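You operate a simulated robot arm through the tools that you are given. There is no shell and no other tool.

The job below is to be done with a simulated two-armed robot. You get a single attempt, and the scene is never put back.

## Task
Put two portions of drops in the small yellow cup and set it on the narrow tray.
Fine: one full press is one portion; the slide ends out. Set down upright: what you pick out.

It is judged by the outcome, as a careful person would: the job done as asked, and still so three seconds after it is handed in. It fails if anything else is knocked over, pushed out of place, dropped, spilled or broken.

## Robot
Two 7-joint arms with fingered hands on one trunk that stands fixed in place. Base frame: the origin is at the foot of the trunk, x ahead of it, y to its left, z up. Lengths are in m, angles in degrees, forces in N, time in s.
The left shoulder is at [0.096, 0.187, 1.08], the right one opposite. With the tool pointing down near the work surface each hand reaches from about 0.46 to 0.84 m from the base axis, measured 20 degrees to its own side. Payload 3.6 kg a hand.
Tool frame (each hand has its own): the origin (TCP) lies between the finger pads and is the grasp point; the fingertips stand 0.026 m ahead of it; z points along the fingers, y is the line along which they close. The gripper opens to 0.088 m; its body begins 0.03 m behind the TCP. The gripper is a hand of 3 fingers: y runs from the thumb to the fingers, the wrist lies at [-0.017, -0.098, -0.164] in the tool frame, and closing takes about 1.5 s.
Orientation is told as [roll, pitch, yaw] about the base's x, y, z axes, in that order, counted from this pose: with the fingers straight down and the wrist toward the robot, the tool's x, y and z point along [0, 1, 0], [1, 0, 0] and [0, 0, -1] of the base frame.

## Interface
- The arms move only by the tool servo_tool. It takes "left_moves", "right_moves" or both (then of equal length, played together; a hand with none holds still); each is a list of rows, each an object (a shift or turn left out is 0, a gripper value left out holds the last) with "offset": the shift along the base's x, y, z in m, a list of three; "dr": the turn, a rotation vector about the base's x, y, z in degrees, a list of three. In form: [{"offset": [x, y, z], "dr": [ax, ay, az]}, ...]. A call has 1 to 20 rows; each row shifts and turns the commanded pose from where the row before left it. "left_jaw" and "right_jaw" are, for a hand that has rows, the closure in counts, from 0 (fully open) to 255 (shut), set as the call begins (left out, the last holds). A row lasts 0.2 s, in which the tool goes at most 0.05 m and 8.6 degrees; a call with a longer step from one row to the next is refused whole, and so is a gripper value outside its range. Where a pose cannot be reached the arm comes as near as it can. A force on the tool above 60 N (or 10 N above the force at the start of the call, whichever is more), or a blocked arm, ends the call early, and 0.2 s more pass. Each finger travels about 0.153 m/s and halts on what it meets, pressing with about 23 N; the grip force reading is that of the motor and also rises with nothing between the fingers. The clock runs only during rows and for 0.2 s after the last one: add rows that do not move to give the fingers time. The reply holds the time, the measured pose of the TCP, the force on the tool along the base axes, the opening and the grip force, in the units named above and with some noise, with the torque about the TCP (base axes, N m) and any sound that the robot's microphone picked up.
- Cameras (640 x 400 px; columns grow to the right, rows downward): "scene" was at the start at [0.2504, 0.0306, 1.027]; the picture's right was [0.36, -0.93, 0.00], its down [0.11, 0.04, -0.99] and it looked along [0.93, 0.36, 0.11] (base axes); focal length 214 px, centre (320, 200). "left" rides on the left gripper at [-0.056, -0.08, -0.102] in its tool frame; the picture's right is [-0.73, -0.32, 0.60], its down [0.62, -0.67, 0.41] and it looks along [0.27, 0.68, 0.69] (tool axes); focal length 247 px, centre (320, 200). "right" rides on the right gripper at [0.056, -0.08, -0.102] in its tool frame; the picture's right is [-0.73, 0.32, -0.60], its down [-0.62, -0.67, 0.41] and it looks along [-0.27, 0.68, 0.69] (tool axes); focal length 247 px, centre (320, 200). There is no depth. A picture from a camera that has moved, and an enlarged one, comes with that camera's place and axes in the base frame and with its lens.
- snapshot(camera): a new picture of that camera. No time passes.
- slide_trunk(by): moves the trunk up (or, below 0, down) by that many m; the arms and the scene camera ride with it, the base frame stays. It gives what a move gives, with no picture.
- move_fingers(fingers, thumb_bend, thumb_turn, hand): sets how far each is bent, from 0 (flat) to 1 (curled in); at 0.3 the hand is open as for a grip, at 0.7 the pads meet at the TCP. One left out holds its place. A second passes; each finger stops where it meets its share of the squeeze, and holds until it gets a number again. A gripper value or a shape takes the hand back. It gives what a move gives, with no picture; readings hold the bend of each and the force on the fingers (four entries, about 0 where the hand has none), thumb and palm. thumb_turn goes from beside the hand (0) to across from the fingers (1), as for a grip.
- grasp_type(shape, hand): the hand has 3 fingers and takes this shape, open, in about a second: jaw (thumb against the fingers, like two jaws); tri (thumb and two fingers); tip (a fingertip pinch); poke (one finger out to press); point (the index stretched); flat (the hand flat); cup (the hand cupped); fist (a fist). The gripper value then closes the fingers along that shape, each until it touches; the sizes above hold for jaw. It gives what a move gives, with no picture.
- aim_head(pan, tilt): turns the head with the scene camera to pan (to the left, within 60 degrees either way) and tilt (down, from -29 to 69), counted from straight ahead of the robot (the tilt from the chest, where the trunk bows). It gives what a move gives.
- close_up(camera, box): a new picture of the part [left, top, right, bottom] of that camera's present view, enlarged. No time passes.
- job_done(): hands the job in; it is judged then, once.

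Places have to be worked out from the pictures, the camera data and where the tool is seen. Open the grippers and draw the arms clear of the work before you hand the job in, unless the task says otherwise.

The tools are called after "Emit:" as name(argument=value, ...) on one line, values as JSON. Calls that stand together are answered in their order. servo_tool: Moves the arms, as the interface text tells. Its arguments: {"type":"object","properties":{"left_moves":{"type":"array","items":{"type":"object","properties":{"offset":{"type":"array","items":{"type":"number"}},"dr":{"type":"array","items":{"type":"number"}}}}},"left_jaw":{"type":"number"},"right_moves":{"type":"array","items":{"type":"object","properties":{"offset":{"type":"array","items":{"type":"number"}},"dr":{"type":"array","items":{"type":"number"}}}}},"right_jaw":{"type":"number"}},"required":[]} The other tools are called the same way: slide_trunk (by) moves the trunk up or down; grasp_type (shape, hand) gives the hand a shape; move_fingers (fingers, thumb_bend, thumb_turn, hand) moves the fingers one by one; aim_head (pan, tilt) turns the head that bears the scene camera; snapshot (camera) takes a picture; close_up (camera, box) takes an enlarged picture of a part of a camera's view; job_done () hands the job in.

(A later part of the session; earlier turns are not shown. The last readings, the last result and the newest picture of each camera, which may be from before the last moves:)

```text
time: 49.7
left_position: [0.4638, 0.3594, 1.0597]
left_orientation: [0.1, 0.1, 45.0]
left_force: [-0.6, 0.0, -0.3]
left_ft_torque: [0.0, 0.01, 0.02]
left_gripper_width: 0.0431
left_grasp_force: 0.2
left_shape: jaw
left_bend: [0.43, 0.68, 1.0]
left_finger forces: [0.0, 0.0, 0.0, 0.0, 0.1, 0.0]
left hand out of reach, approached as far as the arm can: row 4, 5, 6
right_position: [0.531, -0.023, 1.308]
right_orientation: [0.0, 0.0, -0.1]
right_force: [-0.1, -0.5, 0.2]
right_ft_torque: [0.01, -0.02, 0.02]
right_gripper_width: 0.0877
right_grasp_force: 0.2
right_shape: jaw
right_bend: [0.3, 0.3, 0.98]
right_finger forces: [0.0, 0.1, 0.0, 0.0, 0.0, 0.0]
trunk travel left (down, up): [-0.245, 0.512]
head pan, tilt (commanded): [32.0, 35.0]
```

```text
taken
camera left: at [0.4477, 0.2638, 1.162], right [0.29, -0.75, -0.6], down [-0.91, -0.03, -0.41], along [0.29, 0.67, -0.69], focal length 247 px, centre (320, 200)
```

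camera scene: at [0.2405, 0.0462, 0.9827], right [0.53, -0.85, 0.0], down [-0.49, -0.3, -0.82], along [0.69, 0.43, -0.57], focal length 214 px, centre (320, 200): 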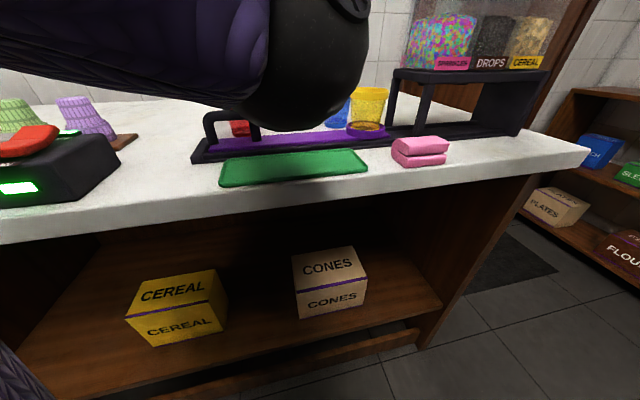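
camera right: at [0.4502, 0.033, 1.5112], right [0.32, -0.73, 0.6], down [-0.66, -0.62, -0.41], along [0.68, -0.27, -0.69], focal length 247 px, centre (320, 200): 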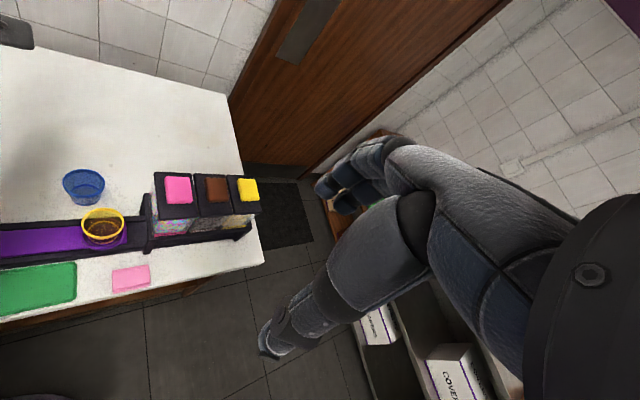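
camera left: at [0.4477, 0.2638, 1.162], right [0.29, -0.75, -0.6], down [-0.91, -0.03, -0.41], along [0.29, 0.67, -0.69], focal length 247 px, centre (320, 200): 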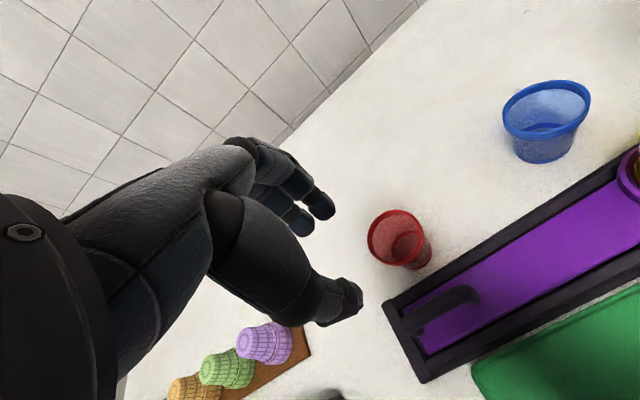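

In this arm branch the handle is too close for the left arm. The right arm has the handle, lids and tray comfortably in mid-range, so I'll switch to the right hand for the rest; first I raise the left hand and move it away to the left.

Emit:
servo_tool(left_moves=[{"offset": [0.015, 0.01, 0.035]}, {"offset": [0.015, 0.01, 0.035]}, {"offset": [0.01, 0.01, 0.035]}, {"offset": [0.01, 0.01, 0.035]}, {"offset": [0, 0.02, 0.035]}, {"offset": [0, 0.035, 0.02]}, {"offset": [0, 0.035, 0.0]}, {"offset": [0, 0.035, 0]}, {}], left_jaw=0)

Emit:
snapshot(camera="scene")

Emit:
snapshot(camera="right")

```text
time: 51.7
left_position: [0.5135, 0.5255, 1.255]
left_orientation: [-0.1, 0.1, 45.0]
left_force: [1.1, -0.3, -0.2]
left_ft_torque: [0.01, 0.03, -0.01]
left_gripper_width: 0.0878
left_grasp_force: 0.0
left_shape: jaw
left_bend: [0.3, 0.3, 0.98]
left_finger forces: [0.0, 0.0, 0.1, 0.1, 0.0, 0.0]
right_position: [0.5311, -0.0247, 1.3102]
right_orientation: [0.0, 0.0, 0.0]
right_force: [-0.6, -0.3, 0.4]
right_ft_torque: [0.03, 0.0, 0.0]
right_gripper_width: 0.0877
right_grasp_force: 0.1
right_shape: jaw
right_bend: [0.3, 0.3, 0.98]
right_finger forces: [0.1, 0.0, 0.0, 0.0, 0.1, 0.0]
trunk travel left (down, up): [-0.245, 0.512]
head pan, tilt (commanded): [32.0, 35.0]
```

```text
taken
camera scene: at [0.2405, 0.0459, 0.9827], right [0.53, -0.85, 0.0], down [-0.49, -0.3, -0.82], along [0.69, 0.43, -0.57], focal length 214 px, centre (320, 200)
```

scene: 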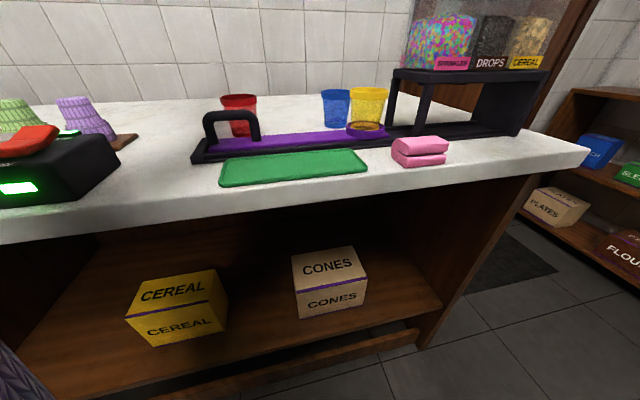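

```text
taken
camera right: at [0.4512, 0.0326, 1.4105], right [0.32, -0.73, 0.6], down [-0.67, -0.62, -0.41], along [0.68, -0.27, -0.69], focal length 247 px, centre (320, 200)
```

right: 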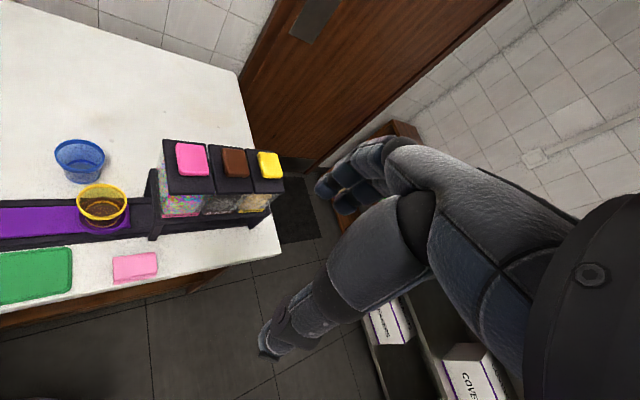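

The left arm is out of the way. I raise the trunk 0.1 m for a better view and swing the right hand over to above the handle with yaw 45 and a half-closed jaw.

Emit:
slide_trunk(by=0.1)

Emit:
servo_tool(right_moves=[{"offset": [-0.007, 0.03, -0.025], "dr": [0, 0, 4.5]}, {"offset": [-0.007, 0.03, -0.025], "dr": [0, 0, 4.5]}, {"offset": [-0.007, 0.03, -0.025], "dr": [0, 0, 4.5]}, {"offset": [-0.007, 0.03, -0.025], "dr": [0, 0, 4.5]}, {"offset": [-0.007, 0.03, -0.025], "dr": [0, 0, 4.5]}, {"offset": [-0.007, 0.03, -0.025], "dr": [0, 0, 4.5]}, {"offset": [-0.007, 0.03, -0.025], "dr": [0, 0, 4.5]}, {"offset": [-0.007, 0.03, -0.025], "dr": [0, 0, 4.5]}, {"offset": [-0.007, 0.03, -0.025], "dr": [0, 0, 4.5]}, {}], right_jaw=130)

Emit:
snapshot(camera="scene")

Emit:
snapshot(camera="right")

```text
time: 53.0
left_position: [0.5135, 0.5281, 1.3559]
left_orientation: [0.0, 0.1, 44.9]
left_force: [0.3, 0.3, 0.4]
left_ft_torque: [0.01, -0.01, 0.01]
left_gripper_width: 0.0877
left_grasp_force: 0.0
left_shape: jaw
left_bend: [0.3, 0.3, 0.98]
left_finger forces: [0.0, 0.0, 0.0, 0.1, 0.0, 0.0]
right_position: [0.5315, -0.0238, 1.4091]
right_orientation: [0.0, 0.1, -0.1]
right_force: [0.1, 0.3, 0.6]
right_ft_torque: [-0.02, 0.02, 0.01]
right_gripper_width: 0.0876
right_grasp_force: 0.1
right_shape: jaw
right_bend: [0.3, 0.3, 0.98]
right_finger forces: [0.1, 0.0, 0.0, 0.0, 0.0, 0.0]
trunk travel left (down, up): [-0.345, 0.412]
head pan, tilt (commanded): [32.0, 35.0]
```

```text
time: 55.2
left_position: [0.5141, 0.5262, 1.3564]
left_orientation: [0.0, 0.2, 45.0]
left_force: [0.4, -0.1, 0.0]
left_ft_torque: [0.01, 0.03, 0.02]
left_gripper_width: 0.088
left_grasp_force: 0.1
left_shape: jaw
left_bend: [0.3, 0.3, 0.98]
left_finger forces: [0.0, 0.0, 0.1, 0.1, 0.0, 0.0]
right_position: [0.474, 0.2398, 1.1876]
right_orientation: [0.1, -0.1, 40.3]
right_force: [1.2, 0.1, -0.4]
right_ft_torque: [0.0, 0.01, 0.0]
right_gripper_width: 0.0437
right_grasp_force: 0.0
right_shape: jaw
right_bend: [0.43, 0.68, 1.0]
right_finger forces: [0.0, 0.0, 0.0, 0.0, 0.1, 0.0]
right hand out of reach, approached as far as the arm can: row 9
trunk travel left (down, up): [-0.345, 0.412]
head pan, tilt (commanded): [32.0, 35.0]
```

```text
taken
camera scene: at [0.224, 0.0461, 1.0914], right [0.53, -0.85, 0.0], down [-0.49, -0.3, -0.82], along [0.69, 0.43, -0.57], focal length 214 px, centre (320, 200)
```

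scene: 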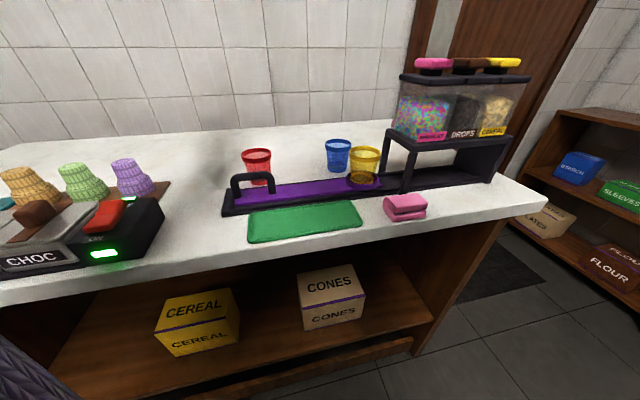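

```text
taken
camera right: at [0.378, 0.2322, 1.2888], right [0.72, -0.35, 0.6], down [-0.1, -0.9, -0.41], along [0.69, 0.24, -0.69], focal length 247 px, centre (320, 200)
```

right: 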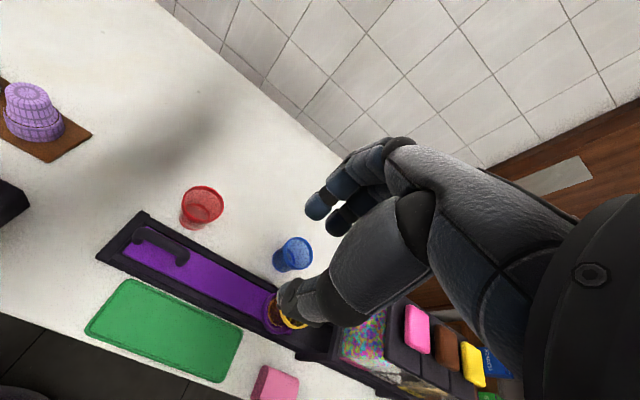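

The right hand is near (0.474, 0.240, 1.19), with only the last row out of reach. I try going lower and further toward the handle in small steps to see what is reachable.

Emit:
servo_tool(right_moves=[{"offset": [0, 0, -0.03]}, {"offset": [0, 0, -0.03]}, {"offset": [-0.005, 0.02, -0.02]}, {"offset": [-0.005, 0.02, -0.02]}, {}])

Emit:
snapshot(camera="right")

```text
time: 56.4
left_position: [0.5133, 0.525, 1.356]
left_orientation: [-0.1, 0.1, 44.9]
left_force: [0.4, 1.2, 0.7]
left_ft_torque: [0.0, 0.0, -0.03]
left_gripper_width: 0.0879
left_grasp_force: 0.0
left_shape: jaw
left_bend: [0.3, 0.3, 0.98]
left_finger forces: [0.0, 0.0, 0.0, 0.1, 0.0, 0.1]
right_position: [0.4729, 0.2478, 1.103]
right_orientation: [0.0, 0.0, 40.4]
right_force: [0.0, -0.5, 0.1]
right_ft_torque: [0.01, -0.03, -0.02]
right_gripper_width: 0.0434
right_grasp_force: 0.1
right_shape: jaw
right_bend: [0.43, 0.68, 1.0]
right_finger forces: [0.0, 0.0, 0.0, 0.1, 0.0, 0.0]
right hand out of reach, approached as far as the arm can: row 3, 4
trunk travel left (down, up): [-0.345, 0.412]
head pan, tilt (commanded): [32.0, 35.0]
```

```text
taken
camera right: at [0.3768, 0.2399, 1.2048], right [0.72, -0.35, 0.6], down [-0.1, -0.91, -0.41], along [0.69, 0.23, -0.69], focal length 247 px, centre (320, 200)
```

right: 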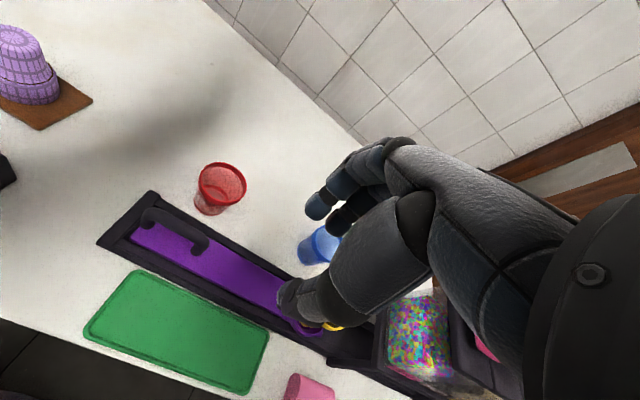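

Cross-body reach stops at y≈0.25 with this yaw. I test whether turning the hand more in line with the forearm (yaw ~60) frees further motion.

Emit:
servo_tool(right_moves=[{"offset": [0, 0, 0], "dr": [0, 0, 7]}, {"offset": [0, 0.0, 0], "dr": [0, 0, 7]}, {"offset": [0, 0.0, 0], "dr": [0, 0, 7]}, {"offset": [-0.003, 0.02, -0.01]}, {"offset": [-0.003, 0.02, -0.01]}, {"offset": [-0.003, 0.02, -0.01]}, {}])

Emit:
snapshot(camera="right")

```text
time: 58.0
left_position: [0.5142, 0.5258, 1.3562]
left_orientation: [-0.2, 0.0, 45.1]
left_force: [-0.9, -0.1, -0.4]
left_ft_torque: [0.0, 0.01, -0.04]
left_gripper_width: 0.0876
left_grasp_force: 0.1
left_shape: jaw
left_bend: [0.3, 0.3, 0.98]
left_finger forces: [0.0, 0.0, 0.1, 0.0, 0.1, 0.0]
right_position: [0.47, 0.2574, 1.0992]
right_orientation: [0.0, 0.0, 61.6]
right_force: [-0.4, 0.3, -0.9]
right_ft_torque: [0.01, 0.0, 0.02]
right_gripper_width: 0.0436
right_grasp_force: 0.1
right_shape: jaw
right_bend: [0.43, 0.68, 1.0]
right_finger forces: [0.1, 0.1, 0.0, 0.1, 0.1, 0.0]
right hand out of reach, approached as far as the arm can: row 4, 5, 6
trunk travel left (down, up): [-0.345, 0.412]
head pan, tilt (commanded): [32.0, 35.0]
```

```text
taken
camera right: at [0.3843, 0.2145, 1.2004], right [0.8, -0.07, 0.6], down [0.23, -0.88, -0.41], along [0.56, 0.47, -0.69], focal length 247 px, centre (320, 200)
```

right: 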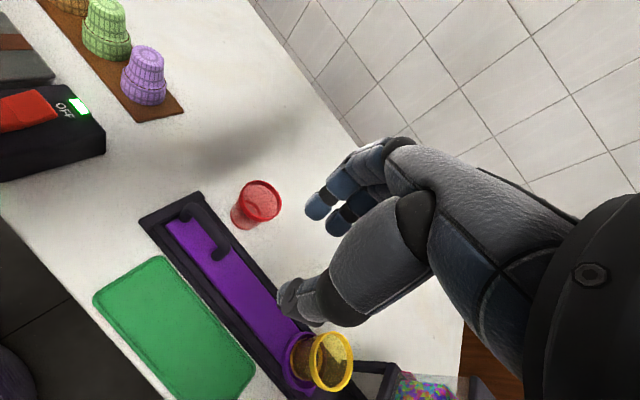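

The right arm cannot cross that far, so the left hand must do the handle, in the elbow-left posture it had earlier. I retract the right hand to its side and look at the left arm's current posture.

Emit:
servo_tool(right_moves=[{"offset": [0.005, -0.03, 0.03], "dr": [0, 0, -6]}, {"offset": [0.005, -0.03, 0.03], "dr": [0, 0, -6]}, {"offset": [0.005, -0.03, 0.03], "dr": [0, 0, -6]}, {"offset": [0.005, -0.03, 0.03], "dr": [0, 0, -6]}, {"offset": [0.005, -0.03, 0.03], "dr": [0, 0, -6]}, {"offset": [0.005, -0.03, 0.03], "dr": [0, 0, -6]}, {"offset": [0.005, -0.03, 0.03], "dr": [0, 0, -6]}, {"offset": [0.005, -0.03, 0.02], "dr": [0, 0, -6]}, {"offset": [0.005, -0.03, 0.0], "dr": [0, 0, -6]}, {"offset": [0.005, -0.03, 0.0], "dr": [0, 0, -6]}], right_jaw=0)

Emit:
aim_head(pan=55, tilt=5)

Emit:
snapshot(camera="scene")

```text
time: 60.2
left_position: [0.5141, 0.5257, 1.3567]
left_orientation: [0.0, 0.1, 45.0]
left_force: [0.4, 0.8, 0.2]
left_ft_torque: [-0.01, -0.04, 0.01]
left_gripper_width: 0.0878
left_grasp_force: 0.1
left_shape: jaw
left_bend: [0.3, 0.3, 0.98]
left_finger forces: [0.1, 0.0, 0.0, 0.0, 0.0, 0.1]
right_position: [0.5221, -0.041, 1.3277]
right_orientation: [0.0, 0.0, 1.3]
right_force: [0.1, -0.6, 0.2]
right_ft_torque: [0.02, -0.02, 0.01]
right_gripper_width: 0.088
right_grasp_force: 0.1
right_shape: jaw
right_bend: [0.3, 0.3, 0.98]
right_finger forces: [0.0, 0.0, 0.0, 0.1, 0.0, 0.0]
trunk travel left (down, up): [-0.345, 0.412]
head pan, tilt (commanded): [32.0, 35.0]
```

```text
time: 61.1
left_position: [0.5141, 0.5255, 1.3561]
left_orientation: [-0.1, 0.2, 45.1]
left_force: [0.6, 0.1, 1.4]
left_ft_torque: [0.03, -0.02, 0.03]
left_gripper_width: 0.0876
left_grasp_force: 0.0
left_shape: jaw
left_bend: [0.3, 0.3, 0.98]
left_finger forces: [0.0, 0.1, 0.0, 0.0, 0.1, 0.0]
right_position: [0.5223, -0.0391, 1.3283]
right_orientation: [0.0, 0.0, 1.4]
right_force: [0.1, -0.4, 0.3]
right_ft_torque: [-0.01, 0.0, -0.01]
right_gripper_width: 0.0877
right_grasp_force: 0.1
right_shape: jaw
right_bend: [0.3, 0.3, 0.98]
right_finger forces: [0.0, 0.1, 0.0, 0.1, 0.1, 0.1]
trunk travel left (down, up): [-0.345, 0.412]
head pan, tilt (commanded): [55.0, 5.0]
```

```text
taken
camera scene: at [0.2022, 0.0749, 1.1395], right [0.82, -0.57, 0.0], down [-0.05, -0.07, -1.0], along [0.57, 0.82, -0.09], focal length 214 px, centre (320, 200)
```

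scene: 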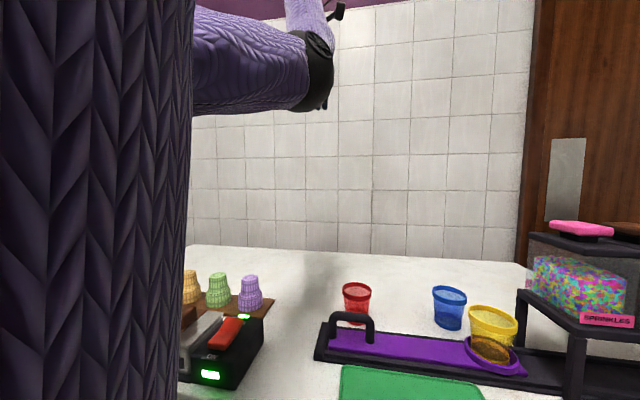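

Past results suggest the left arm blocks when the elbow gets pressed back toward the torso, which a lower trunk avoids. I pull the right hand further to its side, lower the trunk to its start height, and set the head to watch.

Emit:
servo_tool(right_moves=[{"offset": [-0.02, -0.035, 0]}, {"offset": [-0.02, -0.035, 0]}, {"offset": [-0.02, -0.035, 0]}, {"offset": [0, -0.035, 0]}])

Emit:
slide_trunk(by=-0.12)

Emit:
aim_head(pan=35, tilt=30)

Emit:
snapshot(camera="scene")

```text
time: 62.1
left_position: [0.5136, 0.5245, 1.3558]
left_orientation: [0.0, 0.0, 45.0]
left_force: [-0.4, 1.7, 0.0]
left_ft_torque: [-0.02, 0.0, -0.02]
left_gripper_width: 0.0879
left_grasp_force: 0.1
left_shape: jaw
left_bend: [0.3, 0.3, 0.98]
left_finger forces: [0.0, 0.0, 0.0, 0.0, 0.0, 0.0]
right_position: [0.4619, -0.1824, 1.3323]
right_orientation: [0.0, 0.0, 1.6]
right_force: [-0.3, 0.1, -0.2]
right_ft_torque: [0.0, -0.01, 0.02]
right_gripper_width: 0.0876
right_grasp_force: 0.1
right_shape: jaw
right_bend: [0.3, 0.3, 0.98]
right_finger forces: [0.1, 0.0, 0.0, 0.0, 0.0, 0.0]
trunk travel left (down, up): [-0.345, 0.412]
head pan, tilt (commanded): [55.0, 5.0]
```

```text
time: 63.6
left_position: [0.512, 0.5264, 1.2368]
left_orientation: [-0.2, 0.1, 45.1]
left_force: [-0.3, 0.1, -0.1]
left_ft_torque: [0.04, 0.01, 0.0]
left_gripper_width: 0.0875
left_grasp_force: 0.0
left_shape: jaw
left_bend: [0.3, 0.3, 0.98]
left_finger forces: [0.1, 0.1, 0.1, 0.0, 0.0, 0.0]
right_position: [0.46, -0.1816, 1.2104]
right_orientation: [0.0, -0.1, 1.5]
right_force: [-0.2, 0.4, 0.6]
right_ft_torque: [-0.03, -0.01, -0.01]
right_gripper_width: 0.0882
right_grasp_force: 0.0
right_shape: jaw
right_bend: [0.3, 0.3, 0.98]
right_finger forces: [0.0, 0.0, 0.0, 0.1, 0.1, 0.1]
trunk travel left (down, up): [-0.225, 0.532]
head pan, tilt (commanded): [55.0, 5.0]
```

```text
time: 64.5
left_position: [0.5131, 0.5263, 1.236]
left_orientation: [-0.1, 0.1, 45.0]
left_force: [-0.4, -0.6, 0.3]
left_ft_torque: [0.02, 0.0, 0.0]
left_gripper_width: 0.0874
left_grasp_force: 0.0
left_shape: jaw
left_bend: [0.3, 0.3, 0.98]
left_finger forces: [0.1, 0.1, 0.0, 0.0, 0.0, 0.0]
right_position: [0.4607, -0.1814, 1.2101]
right_orientation: [0.0, 0.0, 1.5]
right_force: [0.3, -0.5, 0.0]
right_ft_torque: [0.02, 0.0, 0.0]
right_gripper_width: 0.0876
right_grasp_force: 0.0
right_shape: jaw
right_bend: [0.3, 0.3, 0.98]
right_finger forces: [0.0, 0.0, 0.0, 0.0, 0.1, 0.0]
trunk travel left (down, up): [-0.225, 0.532]
head pan, tilt (commanded): [35.0, 30.0]
```

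```text
taken
camera scene: at [0.2436, 0.0515, 0.9687], right [0.57, -0.82, 0.0], down [-0.41, -0.29, -0.87], along [0.71, 0.5, -0.5], focal length 214 px, centre (320, 200)
```

scene: 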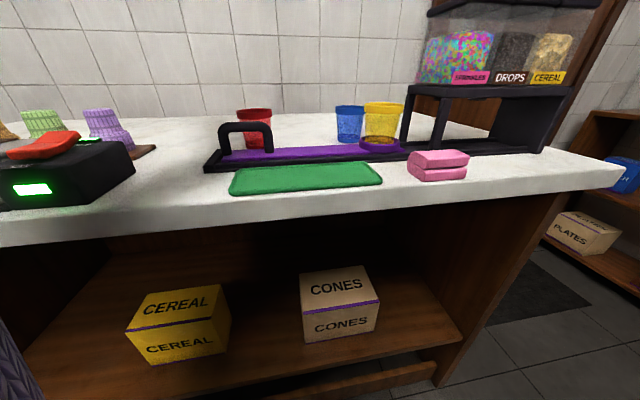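

I zoom in on the cup and shelf to compare the cup's rim height with the shelf's underside before sliding it in.

Emit:
close_up(camera="scene", box=[330, 60, 586, 200])

Emit:
close_up(camera="scene", box=[190, 90, 350, 200])

```text
2.50 times, centred on (458, 130) of scene
camera zoom: at [0.2436, 0.0515, 0.9687], right [0.57, -0.82, 0.0], down [-0.41, -0.29, -0.87], along [0.71, 0.5, -0.5], focal length 536 px, centre (-25, 375)
```

zoom: 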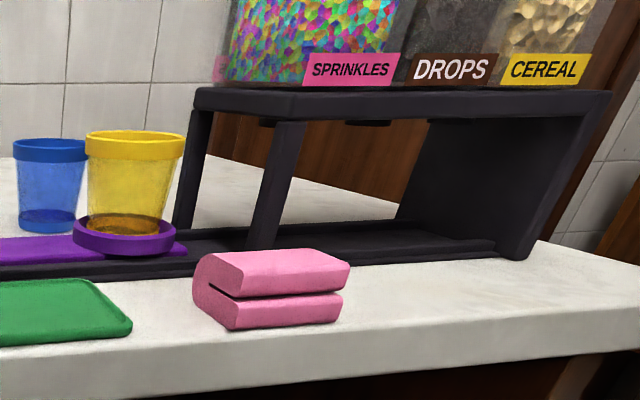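

```text
3.64 times, centred on (270, 145) of scene
camera zoom: at [0.2436, 0.0515, 0.9687], right [0.57, -0.82, 0.0], down [-0.41, -0.29, -0.87], along [0.71, 0.5, -0.5], focal length 780 px, centre (502, 400)
```

zoom: 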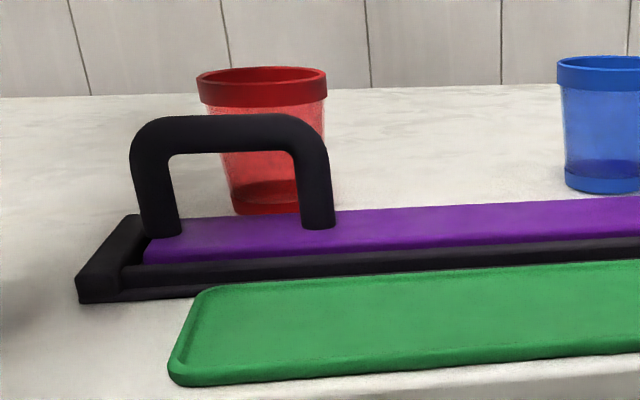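

The outlets under the shelf sit around z≈0.937, above the cup rim (~0.925), and the DROPS outlet is at about (0.72, 0.066), so the slide must move in about 0.158 m. I bring the left hand around over the slide at height, with the jaw half-closed.

Emit:
servo_tool(left_moves=[{"offset": [0.011, -0.04, -0.006]}, {"offset": [0.011, -0.04, -0.006]}, {"offset": [0.011, -0.04, -0.006]}, {"offset": [0.011, -0.04, -0.006]}, {"offset": [0.011, -0.04, -0.006]}, {"offset": [0.011, -0.04, -0.006]}, {"offset": [0.0, -0.03, -0.006]}, {}], left_jaw=130)

Emit:
snapshot(camera="scene")

```text
time: 66.3
left_position: [0.5972, 0.2701, 1.197]
left_orientation: [0.0, 0.0, 45.0]
left_force: [-0.5, 0.4, -0.8]
left_ft_torque: [0.02, -0.03, 0.04]
left_gripper_width: 0.0434
left_grasp_force: 0.1
left_shape: jaw
left_bend: [0.43, 0.68, 1.0]
left_finger forces: [0.0, 0.1, 0.1, 0.1, 0.0, 0.1]
left hand out of reach, approached as far as the arm can: row 6, 7
right_position: [0.4615, -0.1811, 1.21]
right_orientation: [0.0, -0.1, 1.5]
right_force: [-0.7, -0.3, -0.5]
right_ft_torque: [-0.04, 0.0, 0.01]
right_gripper_width: 0.0878
right_grasp_force: 0.1
right_shape: jaw
right_bend: [0.3, 0.3, 0.98]
right_finger forces: [0.0, 0.0, 0.1, 0.0, 0.0, 0.0]
trunk travel left (down, up): [-0.225, 0.532]
head pan, tilt (commanded): [35.0, 30.0]
```

```text
taken
camera scene: at [0.2436, 0.0515, 0.9686], right [0.57, -0.82, 0.0], down [-0.41, -0.29, -0.87], along [0.71, 0.5, -0.5], focal length 214 px, centre (320, 200)
```

scene: 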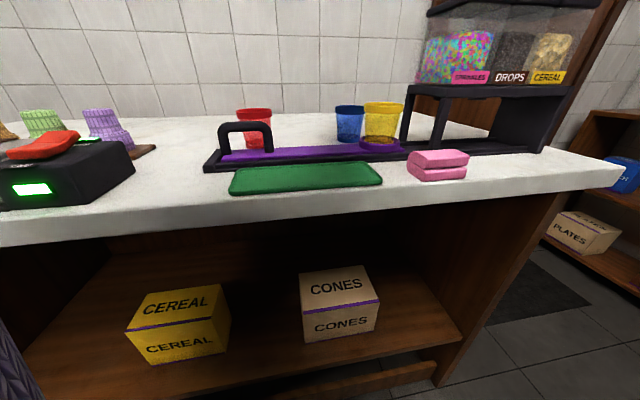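

Yaw 45 seems awkward for the left arm close in. I test in the air whether a smaller yaw (~20) allows the hand to come in toward the handle.

Emit:
servo_tool(left_moves=[{"offset": [0, 0, -0.01], "dr": [0, 0, -8.3]}, {"offset": [0, 0, -0.02], "dr": [0, 0, -8.3]}, {"offset": [0, 0, -0.02], "dr": [0, 0, -8.3]}, {"offset": [-0.015, 0.005, -0.03]}, {"offset": [-0.02, 0.007, -0.03]}, {"offset": [-0.025, 0.01, -0.02]}, {"offset": [-0.025, 0.01, 0]}, {"offset": [-0.025, 0.01, 0]}, {}])

Emit:
snapshot(camera="scene")

```text
time: 68.3
left_position: [0.5329, 0.3439, 1.053]
left_orientation: [-0.1, 0.1, 20.2]
left_force: [0.3, 0.3, 0.1]
left_ft_torque: [0.02, -0.02, 0.02]
left_gripper_width: 0.0435
left_grasp_force: 0.1
left_shape: jaw
left_bend: [0.43, 0.68, 1.0]
left_finger forces: [0.1, 0.1, 0.1, 0.0, 0.0, 0.0]
left hand out of reach, approached as far as the arm can: row 4, 5, 6, 7, 8
right_position: [0.4612, -0.1825, 1.2106]
right_orientation: [0.0, 0.0, 1.5]
right_force: [-0.2, 0.0, 0.7]
right_ft_torque: [0.0, -0.01, 0.04]
right_gripper_width: 0.0879
right_grasp_force: 0.2
right_shape: jaw
right_bend: [0.3, 0.3, 0.98]
right_finger forces: [0.1, 0.1, 0.1, 0.0, 0.0, 0.1]
trunk travel left (down, up): [-0.225, 0.532]
head pan, tilt (commanded): [35.0, 30.0]
```

```text
taken
camera scene: at [0.2437, 0.0514, 0.9686], right [0.57, -0.82, 0.0], down [-0.41, -0.29, -0.87], along [0.71, 0.5, -0.5], focal length 214 px, centre (320, 200)
```

scene: 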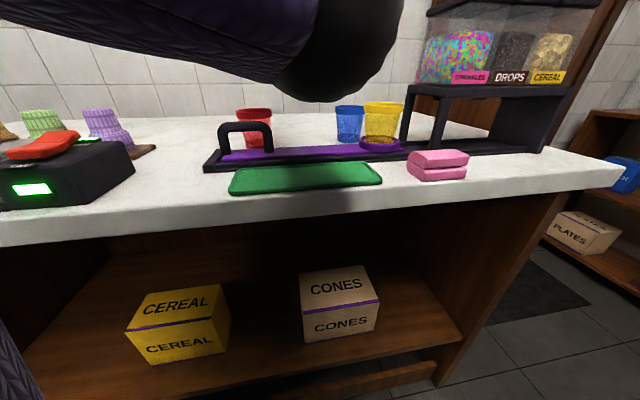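

Left arm stays awkward there. A better idea: the right hand tilted so its fingers reach toward the handle (wrist kept to the right), which keeps the right arm within its cross-body limit. I retract the left arm again and raise the trunk a little for view.

Emit:
servo_tool(left_moves=[{"offset": [0.005, 0.01, 0.035]}, {"offset": [0.005, 0.01, 0.035]}, {"offset": [0.0, 0.02, 0.035]}, {"offset": [0.0, 0.025, 0.035]}, {"offset": [0, 0.03, 0.03]}, {"offset": [0, 0.035, 0.02]}, {"offset": [0, 0.035, 0.0]}, {}], left_jaw=0)

Emit:
slide_trunk(by=0.12)

Emit:
servo_tool(right_moves=[{"offset": [0.01, 0.03, -0.01], "dr": [0, 0, 7.2]}, {"offset": [0.01, 0.035, -0.01], "dr": [0, 0, 7.2]}, {"offset": [0.01, 0.035, -0.01], "dr": [0, 0, 7.2]}, {"offset": [0.01, 0.035, -0.01], "dr": [0, 0, 7.2]}, {"offset": [0.01, 0.035, -0.01], "dr": [0, 0, 7.2]}, {"offset": [0.01, 0.035, -0.01], "dr": [0, 0, 7.5]}, {"offset": [0.01, 0.035, -0.01], "dr": [4.95, 4.95, 0]}, {"offset": [0.005, 0.035, -0.01], "dr": [4.95, 4.95, 0]}, {"offset": [0.0, 0.03, -0.01], "dr": [4.95, 4.95, 0]}, {"offset": [0.0, 0.03, -0.01], "dr": [4.95, 4.95, 0]}, {"offset": [0.0, 0.03, -0.01], "dr": [4.95, 4.95, 0]}, {}], right_jaw=130)

Emit:
snapshot(camera="scene")

Emit:
snapshot(camera="right")

```text
time: 70.1
left_position: [0.5433, 0.5108, 1.2448]
left_orientation: [0.0, 0.1, 20.1]
left_force: [0.1, -0.3, -0.3]
left_ft_torque: [-0.04, -0.02, -0.02]
left_gripper_width: 0.0876
left_grasp_force: 0.0
left_shape: jaw
left_bend: [0.3, 0.3, 0.98]
left_finger forces: [0.1, 0.0, 0.1, 0.1, 0.0, 0.0]
right_position: [0.4608, -0.1813, 1.211]
right_orientation: [0.0, 0.1, 1.5]
right_force: [0.0, -0.3, -0.2]
right_ft_torque: [0.01, -0.01, 0.0]
right_gripper_width: 0.0878
right_grasp_force: 0.0
right_shape: jaw
right_bend: [0.3, 0.3, 0.98]
right_finger forces: [0.0, 0.1, 0.0, 0.0, 0.0, 0.0]
trunk travel left (down, up): [-0.225, 0.532]
head pan, tilt (commanded): [35.0, 30.0]
```

```text
time: 71.6
left_position: [0.5423, 0.5097, 1.3637]
left_orientation: [-0.2, 0.2, 20.1]
left_force: [-0.1, 0.3, -0.8]
left_ft_torque: [0.01, 0.01, -0.01]
left_gripper_width: 0.0877
left_grasp_force: 0.1
left_shape: jaw
left_bend: [0.3, 0.3, 0.98]
left_finger forces: [0.0, 0.1, 0.1, 0.0, 0.0, 0.0]
right_position: [0.4621, -0.1825, 1.3295]
right_orientation: [-0.1, 0.1, 1.5]
right_force: [-0.5, -0.5, 0.3]
right_ft_torque: [0.01, -0.02, -0.03]
right_gripper_width: 0.0877
right_grasp_force: 0.1
right_shape: jaw
right_bend: [0.3, 0.3, 0.98]
right_finger forces: [0.0, 0.1, 0.1, 0.0, 0.0, 0.2]
trunk travel left (down, up): [-0.345, 0.412]
head pan, tilt (commanded): [35.0, 30.0]
```

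```text
time: 74.2
left_position: [0.5424, 0.5094, 1.3649]
left_orientation: [-0.3, 0.1, 20.1]
left_force: [-0.1, 0.0, -0.5]
left_ft_torque: [0.01, -0.01, 0.01]
left_gripper_width: 0.0877
left_grasp_force: 0.0
left_shape: jaw
left_bend: [0.3, 0.3, 0.98]
left_finger forces: [0.0, 0.0, 0.0, 0.1, 0.1, 0.1]
right_position: [0.5387, 0.1831, 1.2185]
right_orientation: [35.1, 0.0, 44.9]
right_force: [0.5, -0.6, 0.3]
right_ft_torque: [0.05, 0.0, 0.0]
right_gripper_width: 0.0434
right_grasp_force: 0.2
right_shape: jaw
right_bend: [0.43, 0.68, 1.0]
right_finger forces: [0.0, 0.0, 0.0, 0.1, 0.0, 0.0]
trunk travel left (down, up): [-0.345, 0.412]
head pan, tilt (commanded): [35.0, 30.0]
```

```text
taken
camera scene: at [0.2235, 0.0511, 1.0992], right [0.57, -0.82, 0.0], down [-0.41, -0.29, -0.87], along [0.71, 0.5, -0.5], focal length 214 px, centre (320, 200)
```

scene: 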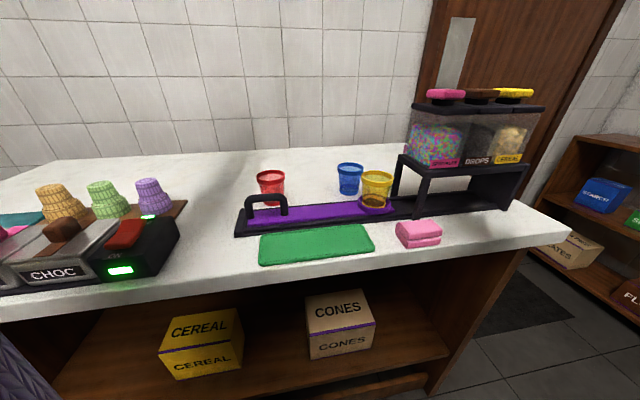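

```text
taken
camera right: at [0.4911, 0.1189, 1.3345], right [0.89, -0.44, 0.07], down [-0.28, -0.66, -0.7], along [0.35, 0.6, -0.72], focal length 247 px, centre (320, 200)
```

right: 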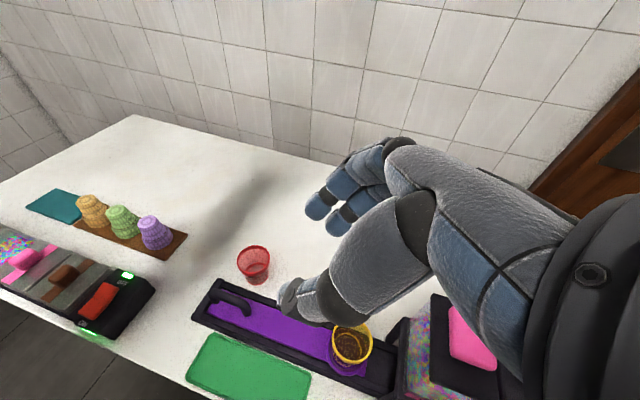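

The tilted pose is reachable without complaint. I continue toward a point just above the handle's right end.

Emit:
servo_tool(right_moves=[{"offset": [-0.01, 0.0196, -0.03]}, {"offset": [-0.01, 0.0196, -0.03]}, {"offset": [-0.01, 0.0196, -0.03]}, {"offset": [-0.01, 0.0196, -0.03]}, {"offset": [-0.01, 0.0196, -0.03]}, {"offset": [-0.01, 0.0196, -0.03]}, {"offset": [-0.01, 0.0196, -0.03]}, {}])

Emit:
snapshot(camera="scene")

Emit:
snapshot(camera="right")

```text
time: 76.0
left_position: [0.5415, 0.5091, 1.3647]
left_orientation: [-0.1, 0.1, 20.1]
left_force: [0.6, -0.2, -0.7]
left_ft_torque: [-0.01, -0.04, 0.03]
left_gripper_width: 0.0875
left_grasp_force: 0.1
left_shape: jaw
left_bend: [0.3, 0.3, 0.98]
left_finger forces: [0.0, 0.1, 0.0, 0.0, 0.0, 0.1]
right_position: [0.4828, 0.2849, 1.0437]
right_orientation: [35.0, -0.1, 44.9]
right_force: [0.7, -1.0, -0.8]
right_ft_torque: [0.0, 0.04, 0.0]
right_gripper_width: 0.0433
right_grasp_force: 0.0
right_shape: jaw
right_bend: [0.43, 0.68, 1.0]
right_finger forces: [0.1, 0.0, 0.0, 0.0, 0.0, 0.0]
right hand out of reach, approached as far as the arm can: row 6, 7
trunk travel left (down, up): [-0.345, 0.412]
head pan, tilt (commanded): [35.0, 30.0]
```

```text
taken
camera scene: at [0.2235, 0.0514, 1.0992], right [0.57, -0.82, 0.0], down [-0.41, -0.29, -0.87], along [0.71, 0.5, -0.5], focal length 214 px, centre (320, 200)
```

scene: 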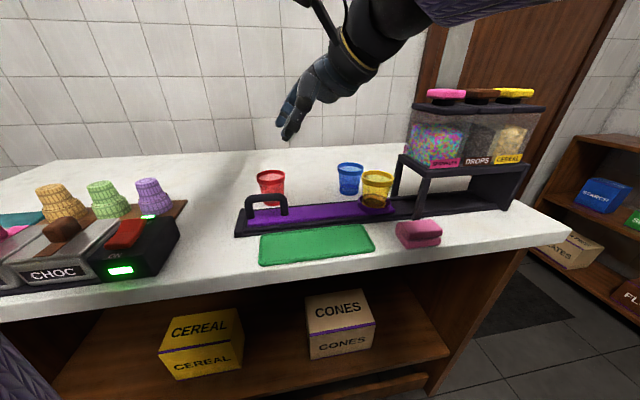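

```text
taken
camera right: at [0.4349, 0.2193, 1.1571], right [0.89, -0.44, 0.07], down [-0.28, -0.66, -0.7], along [0.35, 0.6, -0.72], focal length 247 px, centre (320, 200)
```

right: 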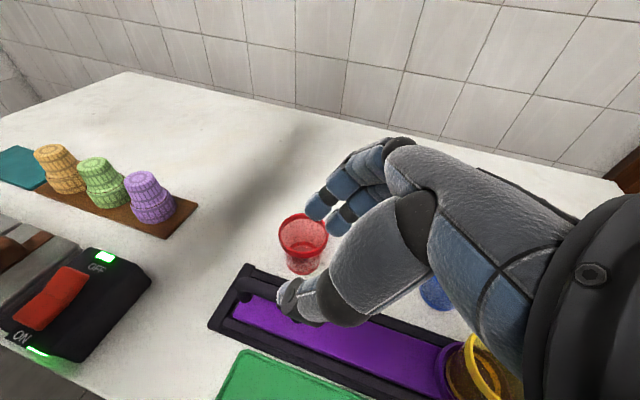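

About 4 cm short. I add more tilt (to ~50°), which moves the wrist further right, and continue downward toward the handle while staying above it.

Emit:
servo_tool(right_moves=[{"offset": [0, 0, -0.01], "dr": [5.3, 5.3, 0]}, {"offset": [0, 0, -0.01], "dr": [5.3, 5.3, 0]}, {"offset": [-0.003, 0.008, -0.01]}, {"offset": [-0.003, 0.009, -0.01]}, {"offset": [-0.004, 0.009, -0.01]}, {"offset": [-0.004, 0.009, -0.01]}, {}])

Emit:
snapshot(camera="scene")

Emit:
snapshot(camera="right")

```text
time: 77.6
left_position: [0.541, 0.5093, 1.3649]
left_orientation: [-0.1, 0.1, 20.1]
left_force: [-0.2, -0.1, 0.4]
left_ft_torque: [-0.03, 0.0, 0.01]
left_gripper_width: 0.088
left_grasp_force: 0.1
left_shape: jaw
left_bend: [0.3, 0.3, 0.98]
left_finger forces: [0.0, 0.0, 0.1, 0.1, 0.0, 0.0]
right_position: [0.4532, 0.299, 0.9872]
right_orientation: [49.9, 0.0, 44.8]
right_force: [0.0, -0.2, -0.4]
right_ft_torque: [-0.04, 0.01, 0.0]
right_gripper_width: 0.0435
right_grasp_force: 0.1
right_shape: jaw
right_bend: [0.43, 0.68, 1.0]
right_finger forces: [0.0, 0.0, 0.0, 0.0, 0.0, 0.0]
right hand out of reach, approached as far as the arm can: row 3, 4, 5, 6
trunk travel left (down, up): [-0.345, 0.412]
head pan, tilt (commanded): [35.0, 30.0]
```

```text
taken
camera scene: at [0.2236, 0.0515, 1.0992], right [0.57, -0.82, 0.0], down [-0.41, -0.29, -0.87], along [0.71, 0.5, -0.5], focal length 214 px, centre (320, 200)
```

scene: 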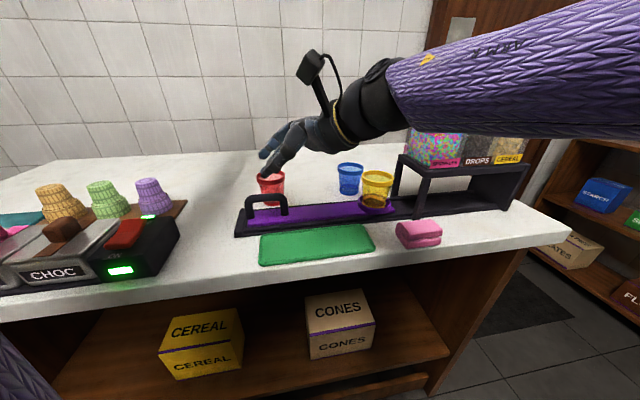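

```text
taken
camera right: at [0.427, 0.2139, 1.095], right [0.88, -0.43, -0.18], down [-0.41, -0.53, -0.74], along [0.23, 0.73, -0.65], focal length 247 px, centre (320, 200)
```

right: 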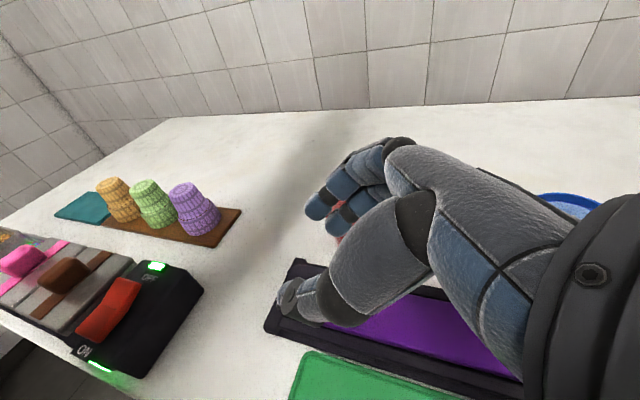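

The hand is now at e1≈0.11 right beside the handle line, about 2.5 cm short in depth. I try easing outward along that direction while descending slightly.

Emit:
servo_tool(right_moves=[{"offset": [0.006, 0.006, -0.01]}, {"offset": [0.006, 0.006, -0.01]}, {"offset": [0.006, 0.006, -0.01]}, {}])

Emit:
close_up(camera="scene", box=[200, 80, 392, 260])

```text
time: 78.6
left_position: [0.5423, 0.51, 1.3637]
left_orientation: [-0.1, 0.1, 20.2]
left_force: [-0.1, -0.6, 0.5]
left_ft_torque: [0.01, -0.03, 0.0]
left_gripper_width: 0.0877
left_grasp_force: 0.1
left_shape: jaw
left_bend: [0.3, 0.3, 0.98]
left_finger forces: [0.0, 0.0, 0.0, 0.1, 0.1, 0.0]
right_position: [0.453, 0.2937, 0.9632]
right_orientation: [50.0, -0.1, 45.0]
right_force: [-0.6, 0.4, -0.8]
right_ft_torque: [-0.03, 0.0, 0.0]
right_gripper_width: 0.0433
right_grasp_force: 0.0
right_shape: jaw
right_bend: [0.43, 0.68, 1.0]
right_finger forces: [0.0, 0.1, 0.1, 0.1, 0.0, 0.1]
right hand out of reach, approached as far as the arm can: row 1, 2, 3
trunk travel left (down, up): [-0.345, 0.412]
head pan, tilt (commanded): [35.0, 30.0]
```

```text
2.22 times, centred on (296, 170) of scene
camera zoom: at [0.2235, 0.0516, 1.0992], right [0.57, -0.82, 0.0], down [-0.41, -0.29, -0.87], along [0.71, 0.5, -0.5], focal length 477 px, centre (373, 267)
```

zoom: 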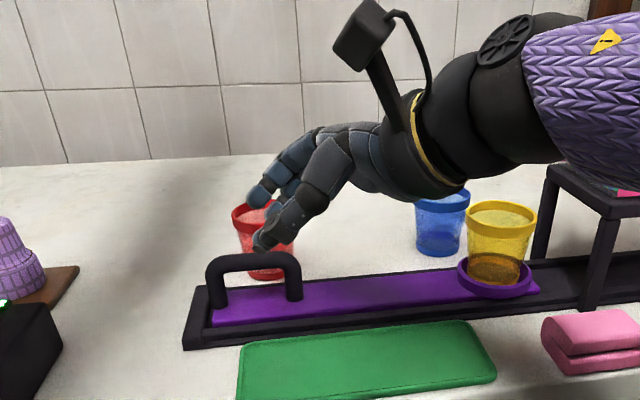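

The limit is in reach outward from the right shoulder. A lower trunk should flatten the arm and extend it, so I lift the hand 0.1, lower the trunk 0.1, and retry.

Emit:
servo_tool(right_moves=[{"offset": [0, 0, 0.04]}, {"offset": [0, 0, 0.04]}, {"offset": [0, 0, 0.03]}, {}])

Emit:
slide_trunk(by=-0.1)

Emit:
servo_tool(right_moves=[{"offset": [0.006, 0.006, -0.01]}, {"offset": [0.006, 0.006, 0]}, {"offset": [0.006, 0.006, 0]}, {}])

Emit:
snapshot(camera="scene")

```text
time: 79.6
left_position: [0.543, 0.509, 1.3637]
left_orientation: [-0.1, 0.0, 20.1]
left_force: [-0.3, 0.5, 0.2]
left_ft_torque: [0.0, -0.02, 0.01]
left_gripper_width: 0.0879
left_grasp_force: 0.1
left_shape: jaw
left_bend: [0.3, 0.3, 0.98]
left_finger forces: [0.1, 0.0, 0.0, 0.1, 0.0, 0.0]
right_position: [0.4514, 0.2949, 1.0736]
right_orientation: [49.9, -0.1, 45.1]
right_force: [-0.4, -0.7, 0.5]
right_ft_torque: [0.0, -0.03, -0.01]
right_gripper_width: 0.0432
right_grasp_force: 0.1
right_shape: jaw
right_bend: [0.43, 0.68, 1.0]
right_finger forces: [0.0, 0.0, 0.0, 0.0, 0.0, 0.0]
trunk travel left (down, up): [-0.345, 0.412]
head pan, tilt (commanded): [35.0, 30.0]
```

```text
time: 81.0
left_position: [0.5412, 0.5097, 1.2652]
left_orientation: [-0.2, 0.2, 20.1]
left_force: [0.5, -0.4, 0.3]
left_ft_torque: [-0.03, -0.01, -0.01]
left_gripper_width: 0.0877
left_grasp_force: 0.0
left_shape: jaw
left_bend: [0.3, 0.3, 0.98]
left_finger forces: [0.0, 0.0, 0.0, 0.1, 0.1, 0.0]
right_position: [0.4526, 0.2936, 0.9737]
right_orientation: [50.0, 0.0, 45.0]
right_force: [0.2, -1.5, 0.1]
right_ft_torque: [0.03, -0.01, 0.03]
right_gripper_width: 0.0433
right_grasp_force: 0.1
right_shape: jaw
right_bend: [0.43, 0.68, 1.0]
right_finger forces: [0.1, 0.0, 0.0, 0.0, 0.0, 0.0]
trunk travel left (down, up): [-0.245, 0.512]
head pan, tilt (commanded): [35.0, 30.0]
```

```text
time: 82.0
left_position: [0.5415, 0.5097, 1.2645]
left_orientation: [0.0, 0.2, 20.1]
left_force: [-0.6, 0.7, 0.2]
left_ft_torque: [0.01, -0.03, 0.03]
left_gripper_width: 0.0878
left_grasp_force: 0.1
left_shape: jaw
left_bend: [0.3, 0.3, 0.98]
left_finger forces: [0.0, 0.0, 0.0, 0.0, 0.0, 0.0]
right_position: [0.4707, 0.3129, 0.9625]
right_orientation: [49.9, 0.0, 44.9]
right_force: [-0.5, 0.2, -0.8]
right_ft_torque: [-0.01, -0.01, 0.02]
right_gripper_width: 0.0434
right_grasp_force: 0.1
right_shape: jaw
right_bend: [0.43, 0.68, 1.0]
right_finger forces: [0.1, 0.0, 0.0, 0.1, 0.1, 0.0]
trunk travel left (down, up): [-0.245, 0.512]
head pan, tilt (commanded): [35.0, 30.0]
```

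```text
taken
camera scene: at [0.2399, 0.0515, 0.9905], right [0.57, -0.82, 0.0], down [-0.41, -0.29, -0.87], along [0.71, 0.5, -0.5], focal length 214 px, centre (320, 200)
```

scene: 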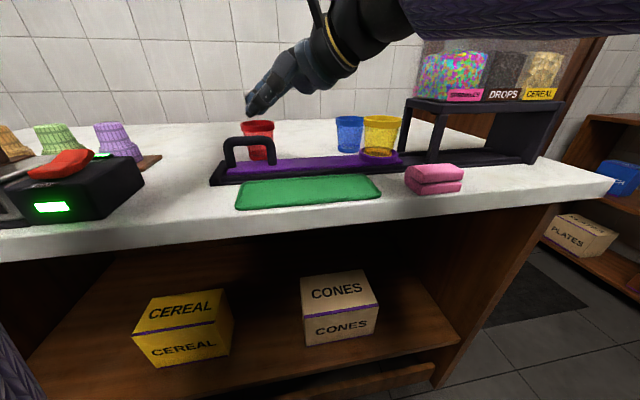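

That freed the reach: the hand is now directly over the handle line. I check the alignment from both cameras before descending.

Emit:
snapshot(camera="right")

Emit:
close_up(camera="scene", box=[200, 70, 328, 190])

```text
taken
camera right: at [0.444, 0.2265, 1.0708], right [0.88, -0.43, -0.18], down [-0.41, -0.53, -0.74], along [0.23, 0.73, -0.65], focal length 247 px, centre (320, 200)
```

right: 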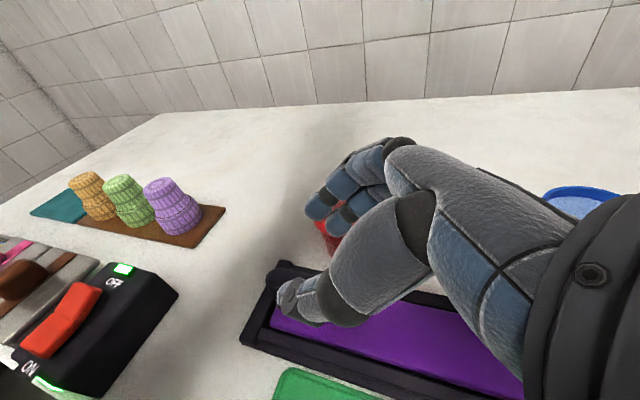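

```text
3.33 times, centred on (264, 130) of scene
camera zoom: at [0.2399, 0.0515, 0.9905], right [0.57, -0.82, 0.0], down [-0.41, -0.29, -0.87], along [0.71, 0.5, -0.5], focal length 715 px, centre (507, 433)
```

zoom: 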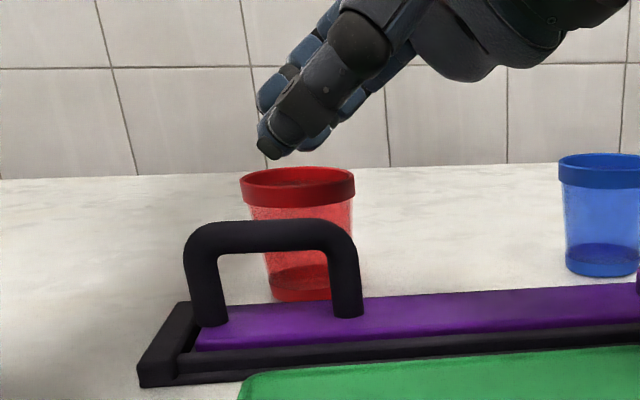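

The handle axis is at e2≈0.557 and the red cup's rim is close behind, so I narrow the jaw to ~0.033 and descend part way over the bar's right end.

Emit:
servo_tool(right_moves=[{}, {}, {}, {"offset": [-0.0027, 0.0067, 0]}, {"offset": [0, 0, -0.015]}, {"offset": [0, 0, -0.015]}, {}], right_jaw=160)

Emit:
close_up(camera="scene", box=[200, 70, 328, 190])

Emit:
snapshot(camera="right")

Emit:
snapshot(camera="left")

```text
time: 83.6
left_position: [0.541, 0.5106, 1.2654]
left_orientation: [-0.1, 0.1, 20.0]
left_force: [-0.4, 0.0, 0.0]
left_ft_torque: [0.02, -0.01, 0.02]
left_gripper_width: 0.0875
left_grasp_force: 0.1
left_shape: jaw
left_bend: [0.3, 0.3, 0.98]
left_finger forces: [0.0, 0.1, 0.0, 0.0, 0.0, 0.0]
right_position: [0.4665, 0.3174, 0.9399]
right_orientation: [50.0, 0.0, 45.0]
right_force: [-0.6, 0.4, 0.0]
right_ft_torque: [-0.01, 0.01, 0.01]
right_gripper_width: 0.0331
right_grasp_force: 0.1
right_shape: jaw
right_bend: [0.48, 0.72, 1.0]
right_finger forces: [0.0, 0.1, 0.1, 0.0, 0.1, 0.1]
right hand out of reach, approached as far as the arm can: row 6
trunk travel left (down, up): [-0.245, 0.512]
head pan, tilt (commanded): [35.0, 30.0]
```

```text
3.33 times, centred on (264, 130) of scene
camera zoom: at [0.2399, 0.0516, 0.9905], right [0.57, -0.82, 0.0], down [-0.41, -0.29, -0.87], along [0.71, 0.5, -0.5], focal length 715 px, centre (507, 433)
```

zoom: 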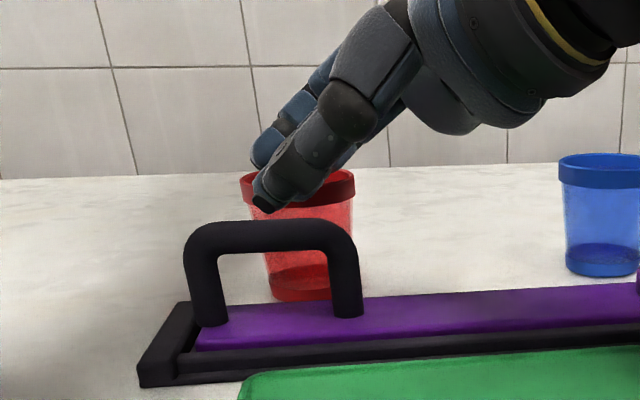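

```text
taken
camera right: at [0.4406, 0.2322, 1.0484], right [0.88, -0.43, -0.18], down [-0.41, -0.53, -0.74], along [0.23, 0.73, -0.65], focal length 247 px, centre (320, 200)
```

right: 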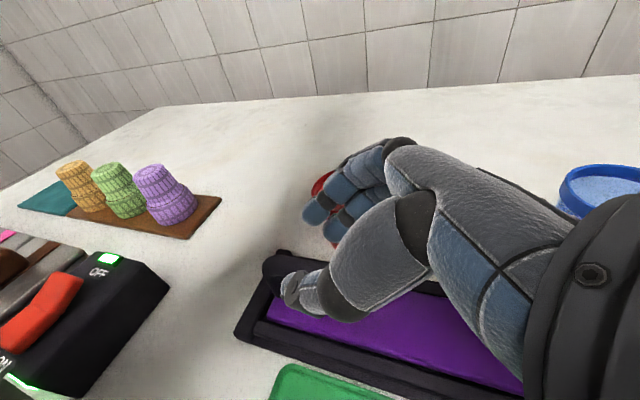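

```text
taken
camera left: at [0.4868, 0.4299, 1.3665], right [-0.05, -0.8, -0.6], down [-0.84, 0.36, -0.41], along [0.54, 0.48, -0.69], focal length 247 px, centre (320, 200)
```

left: 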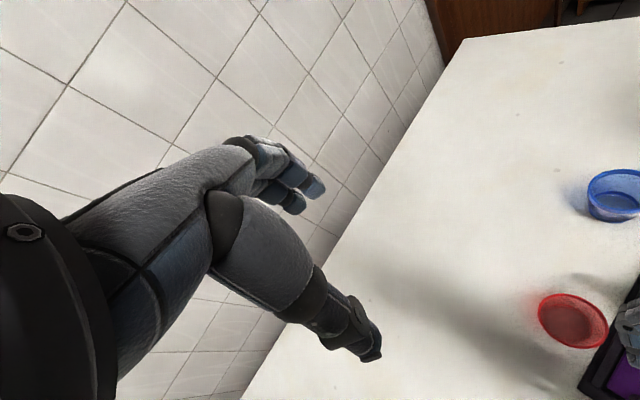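

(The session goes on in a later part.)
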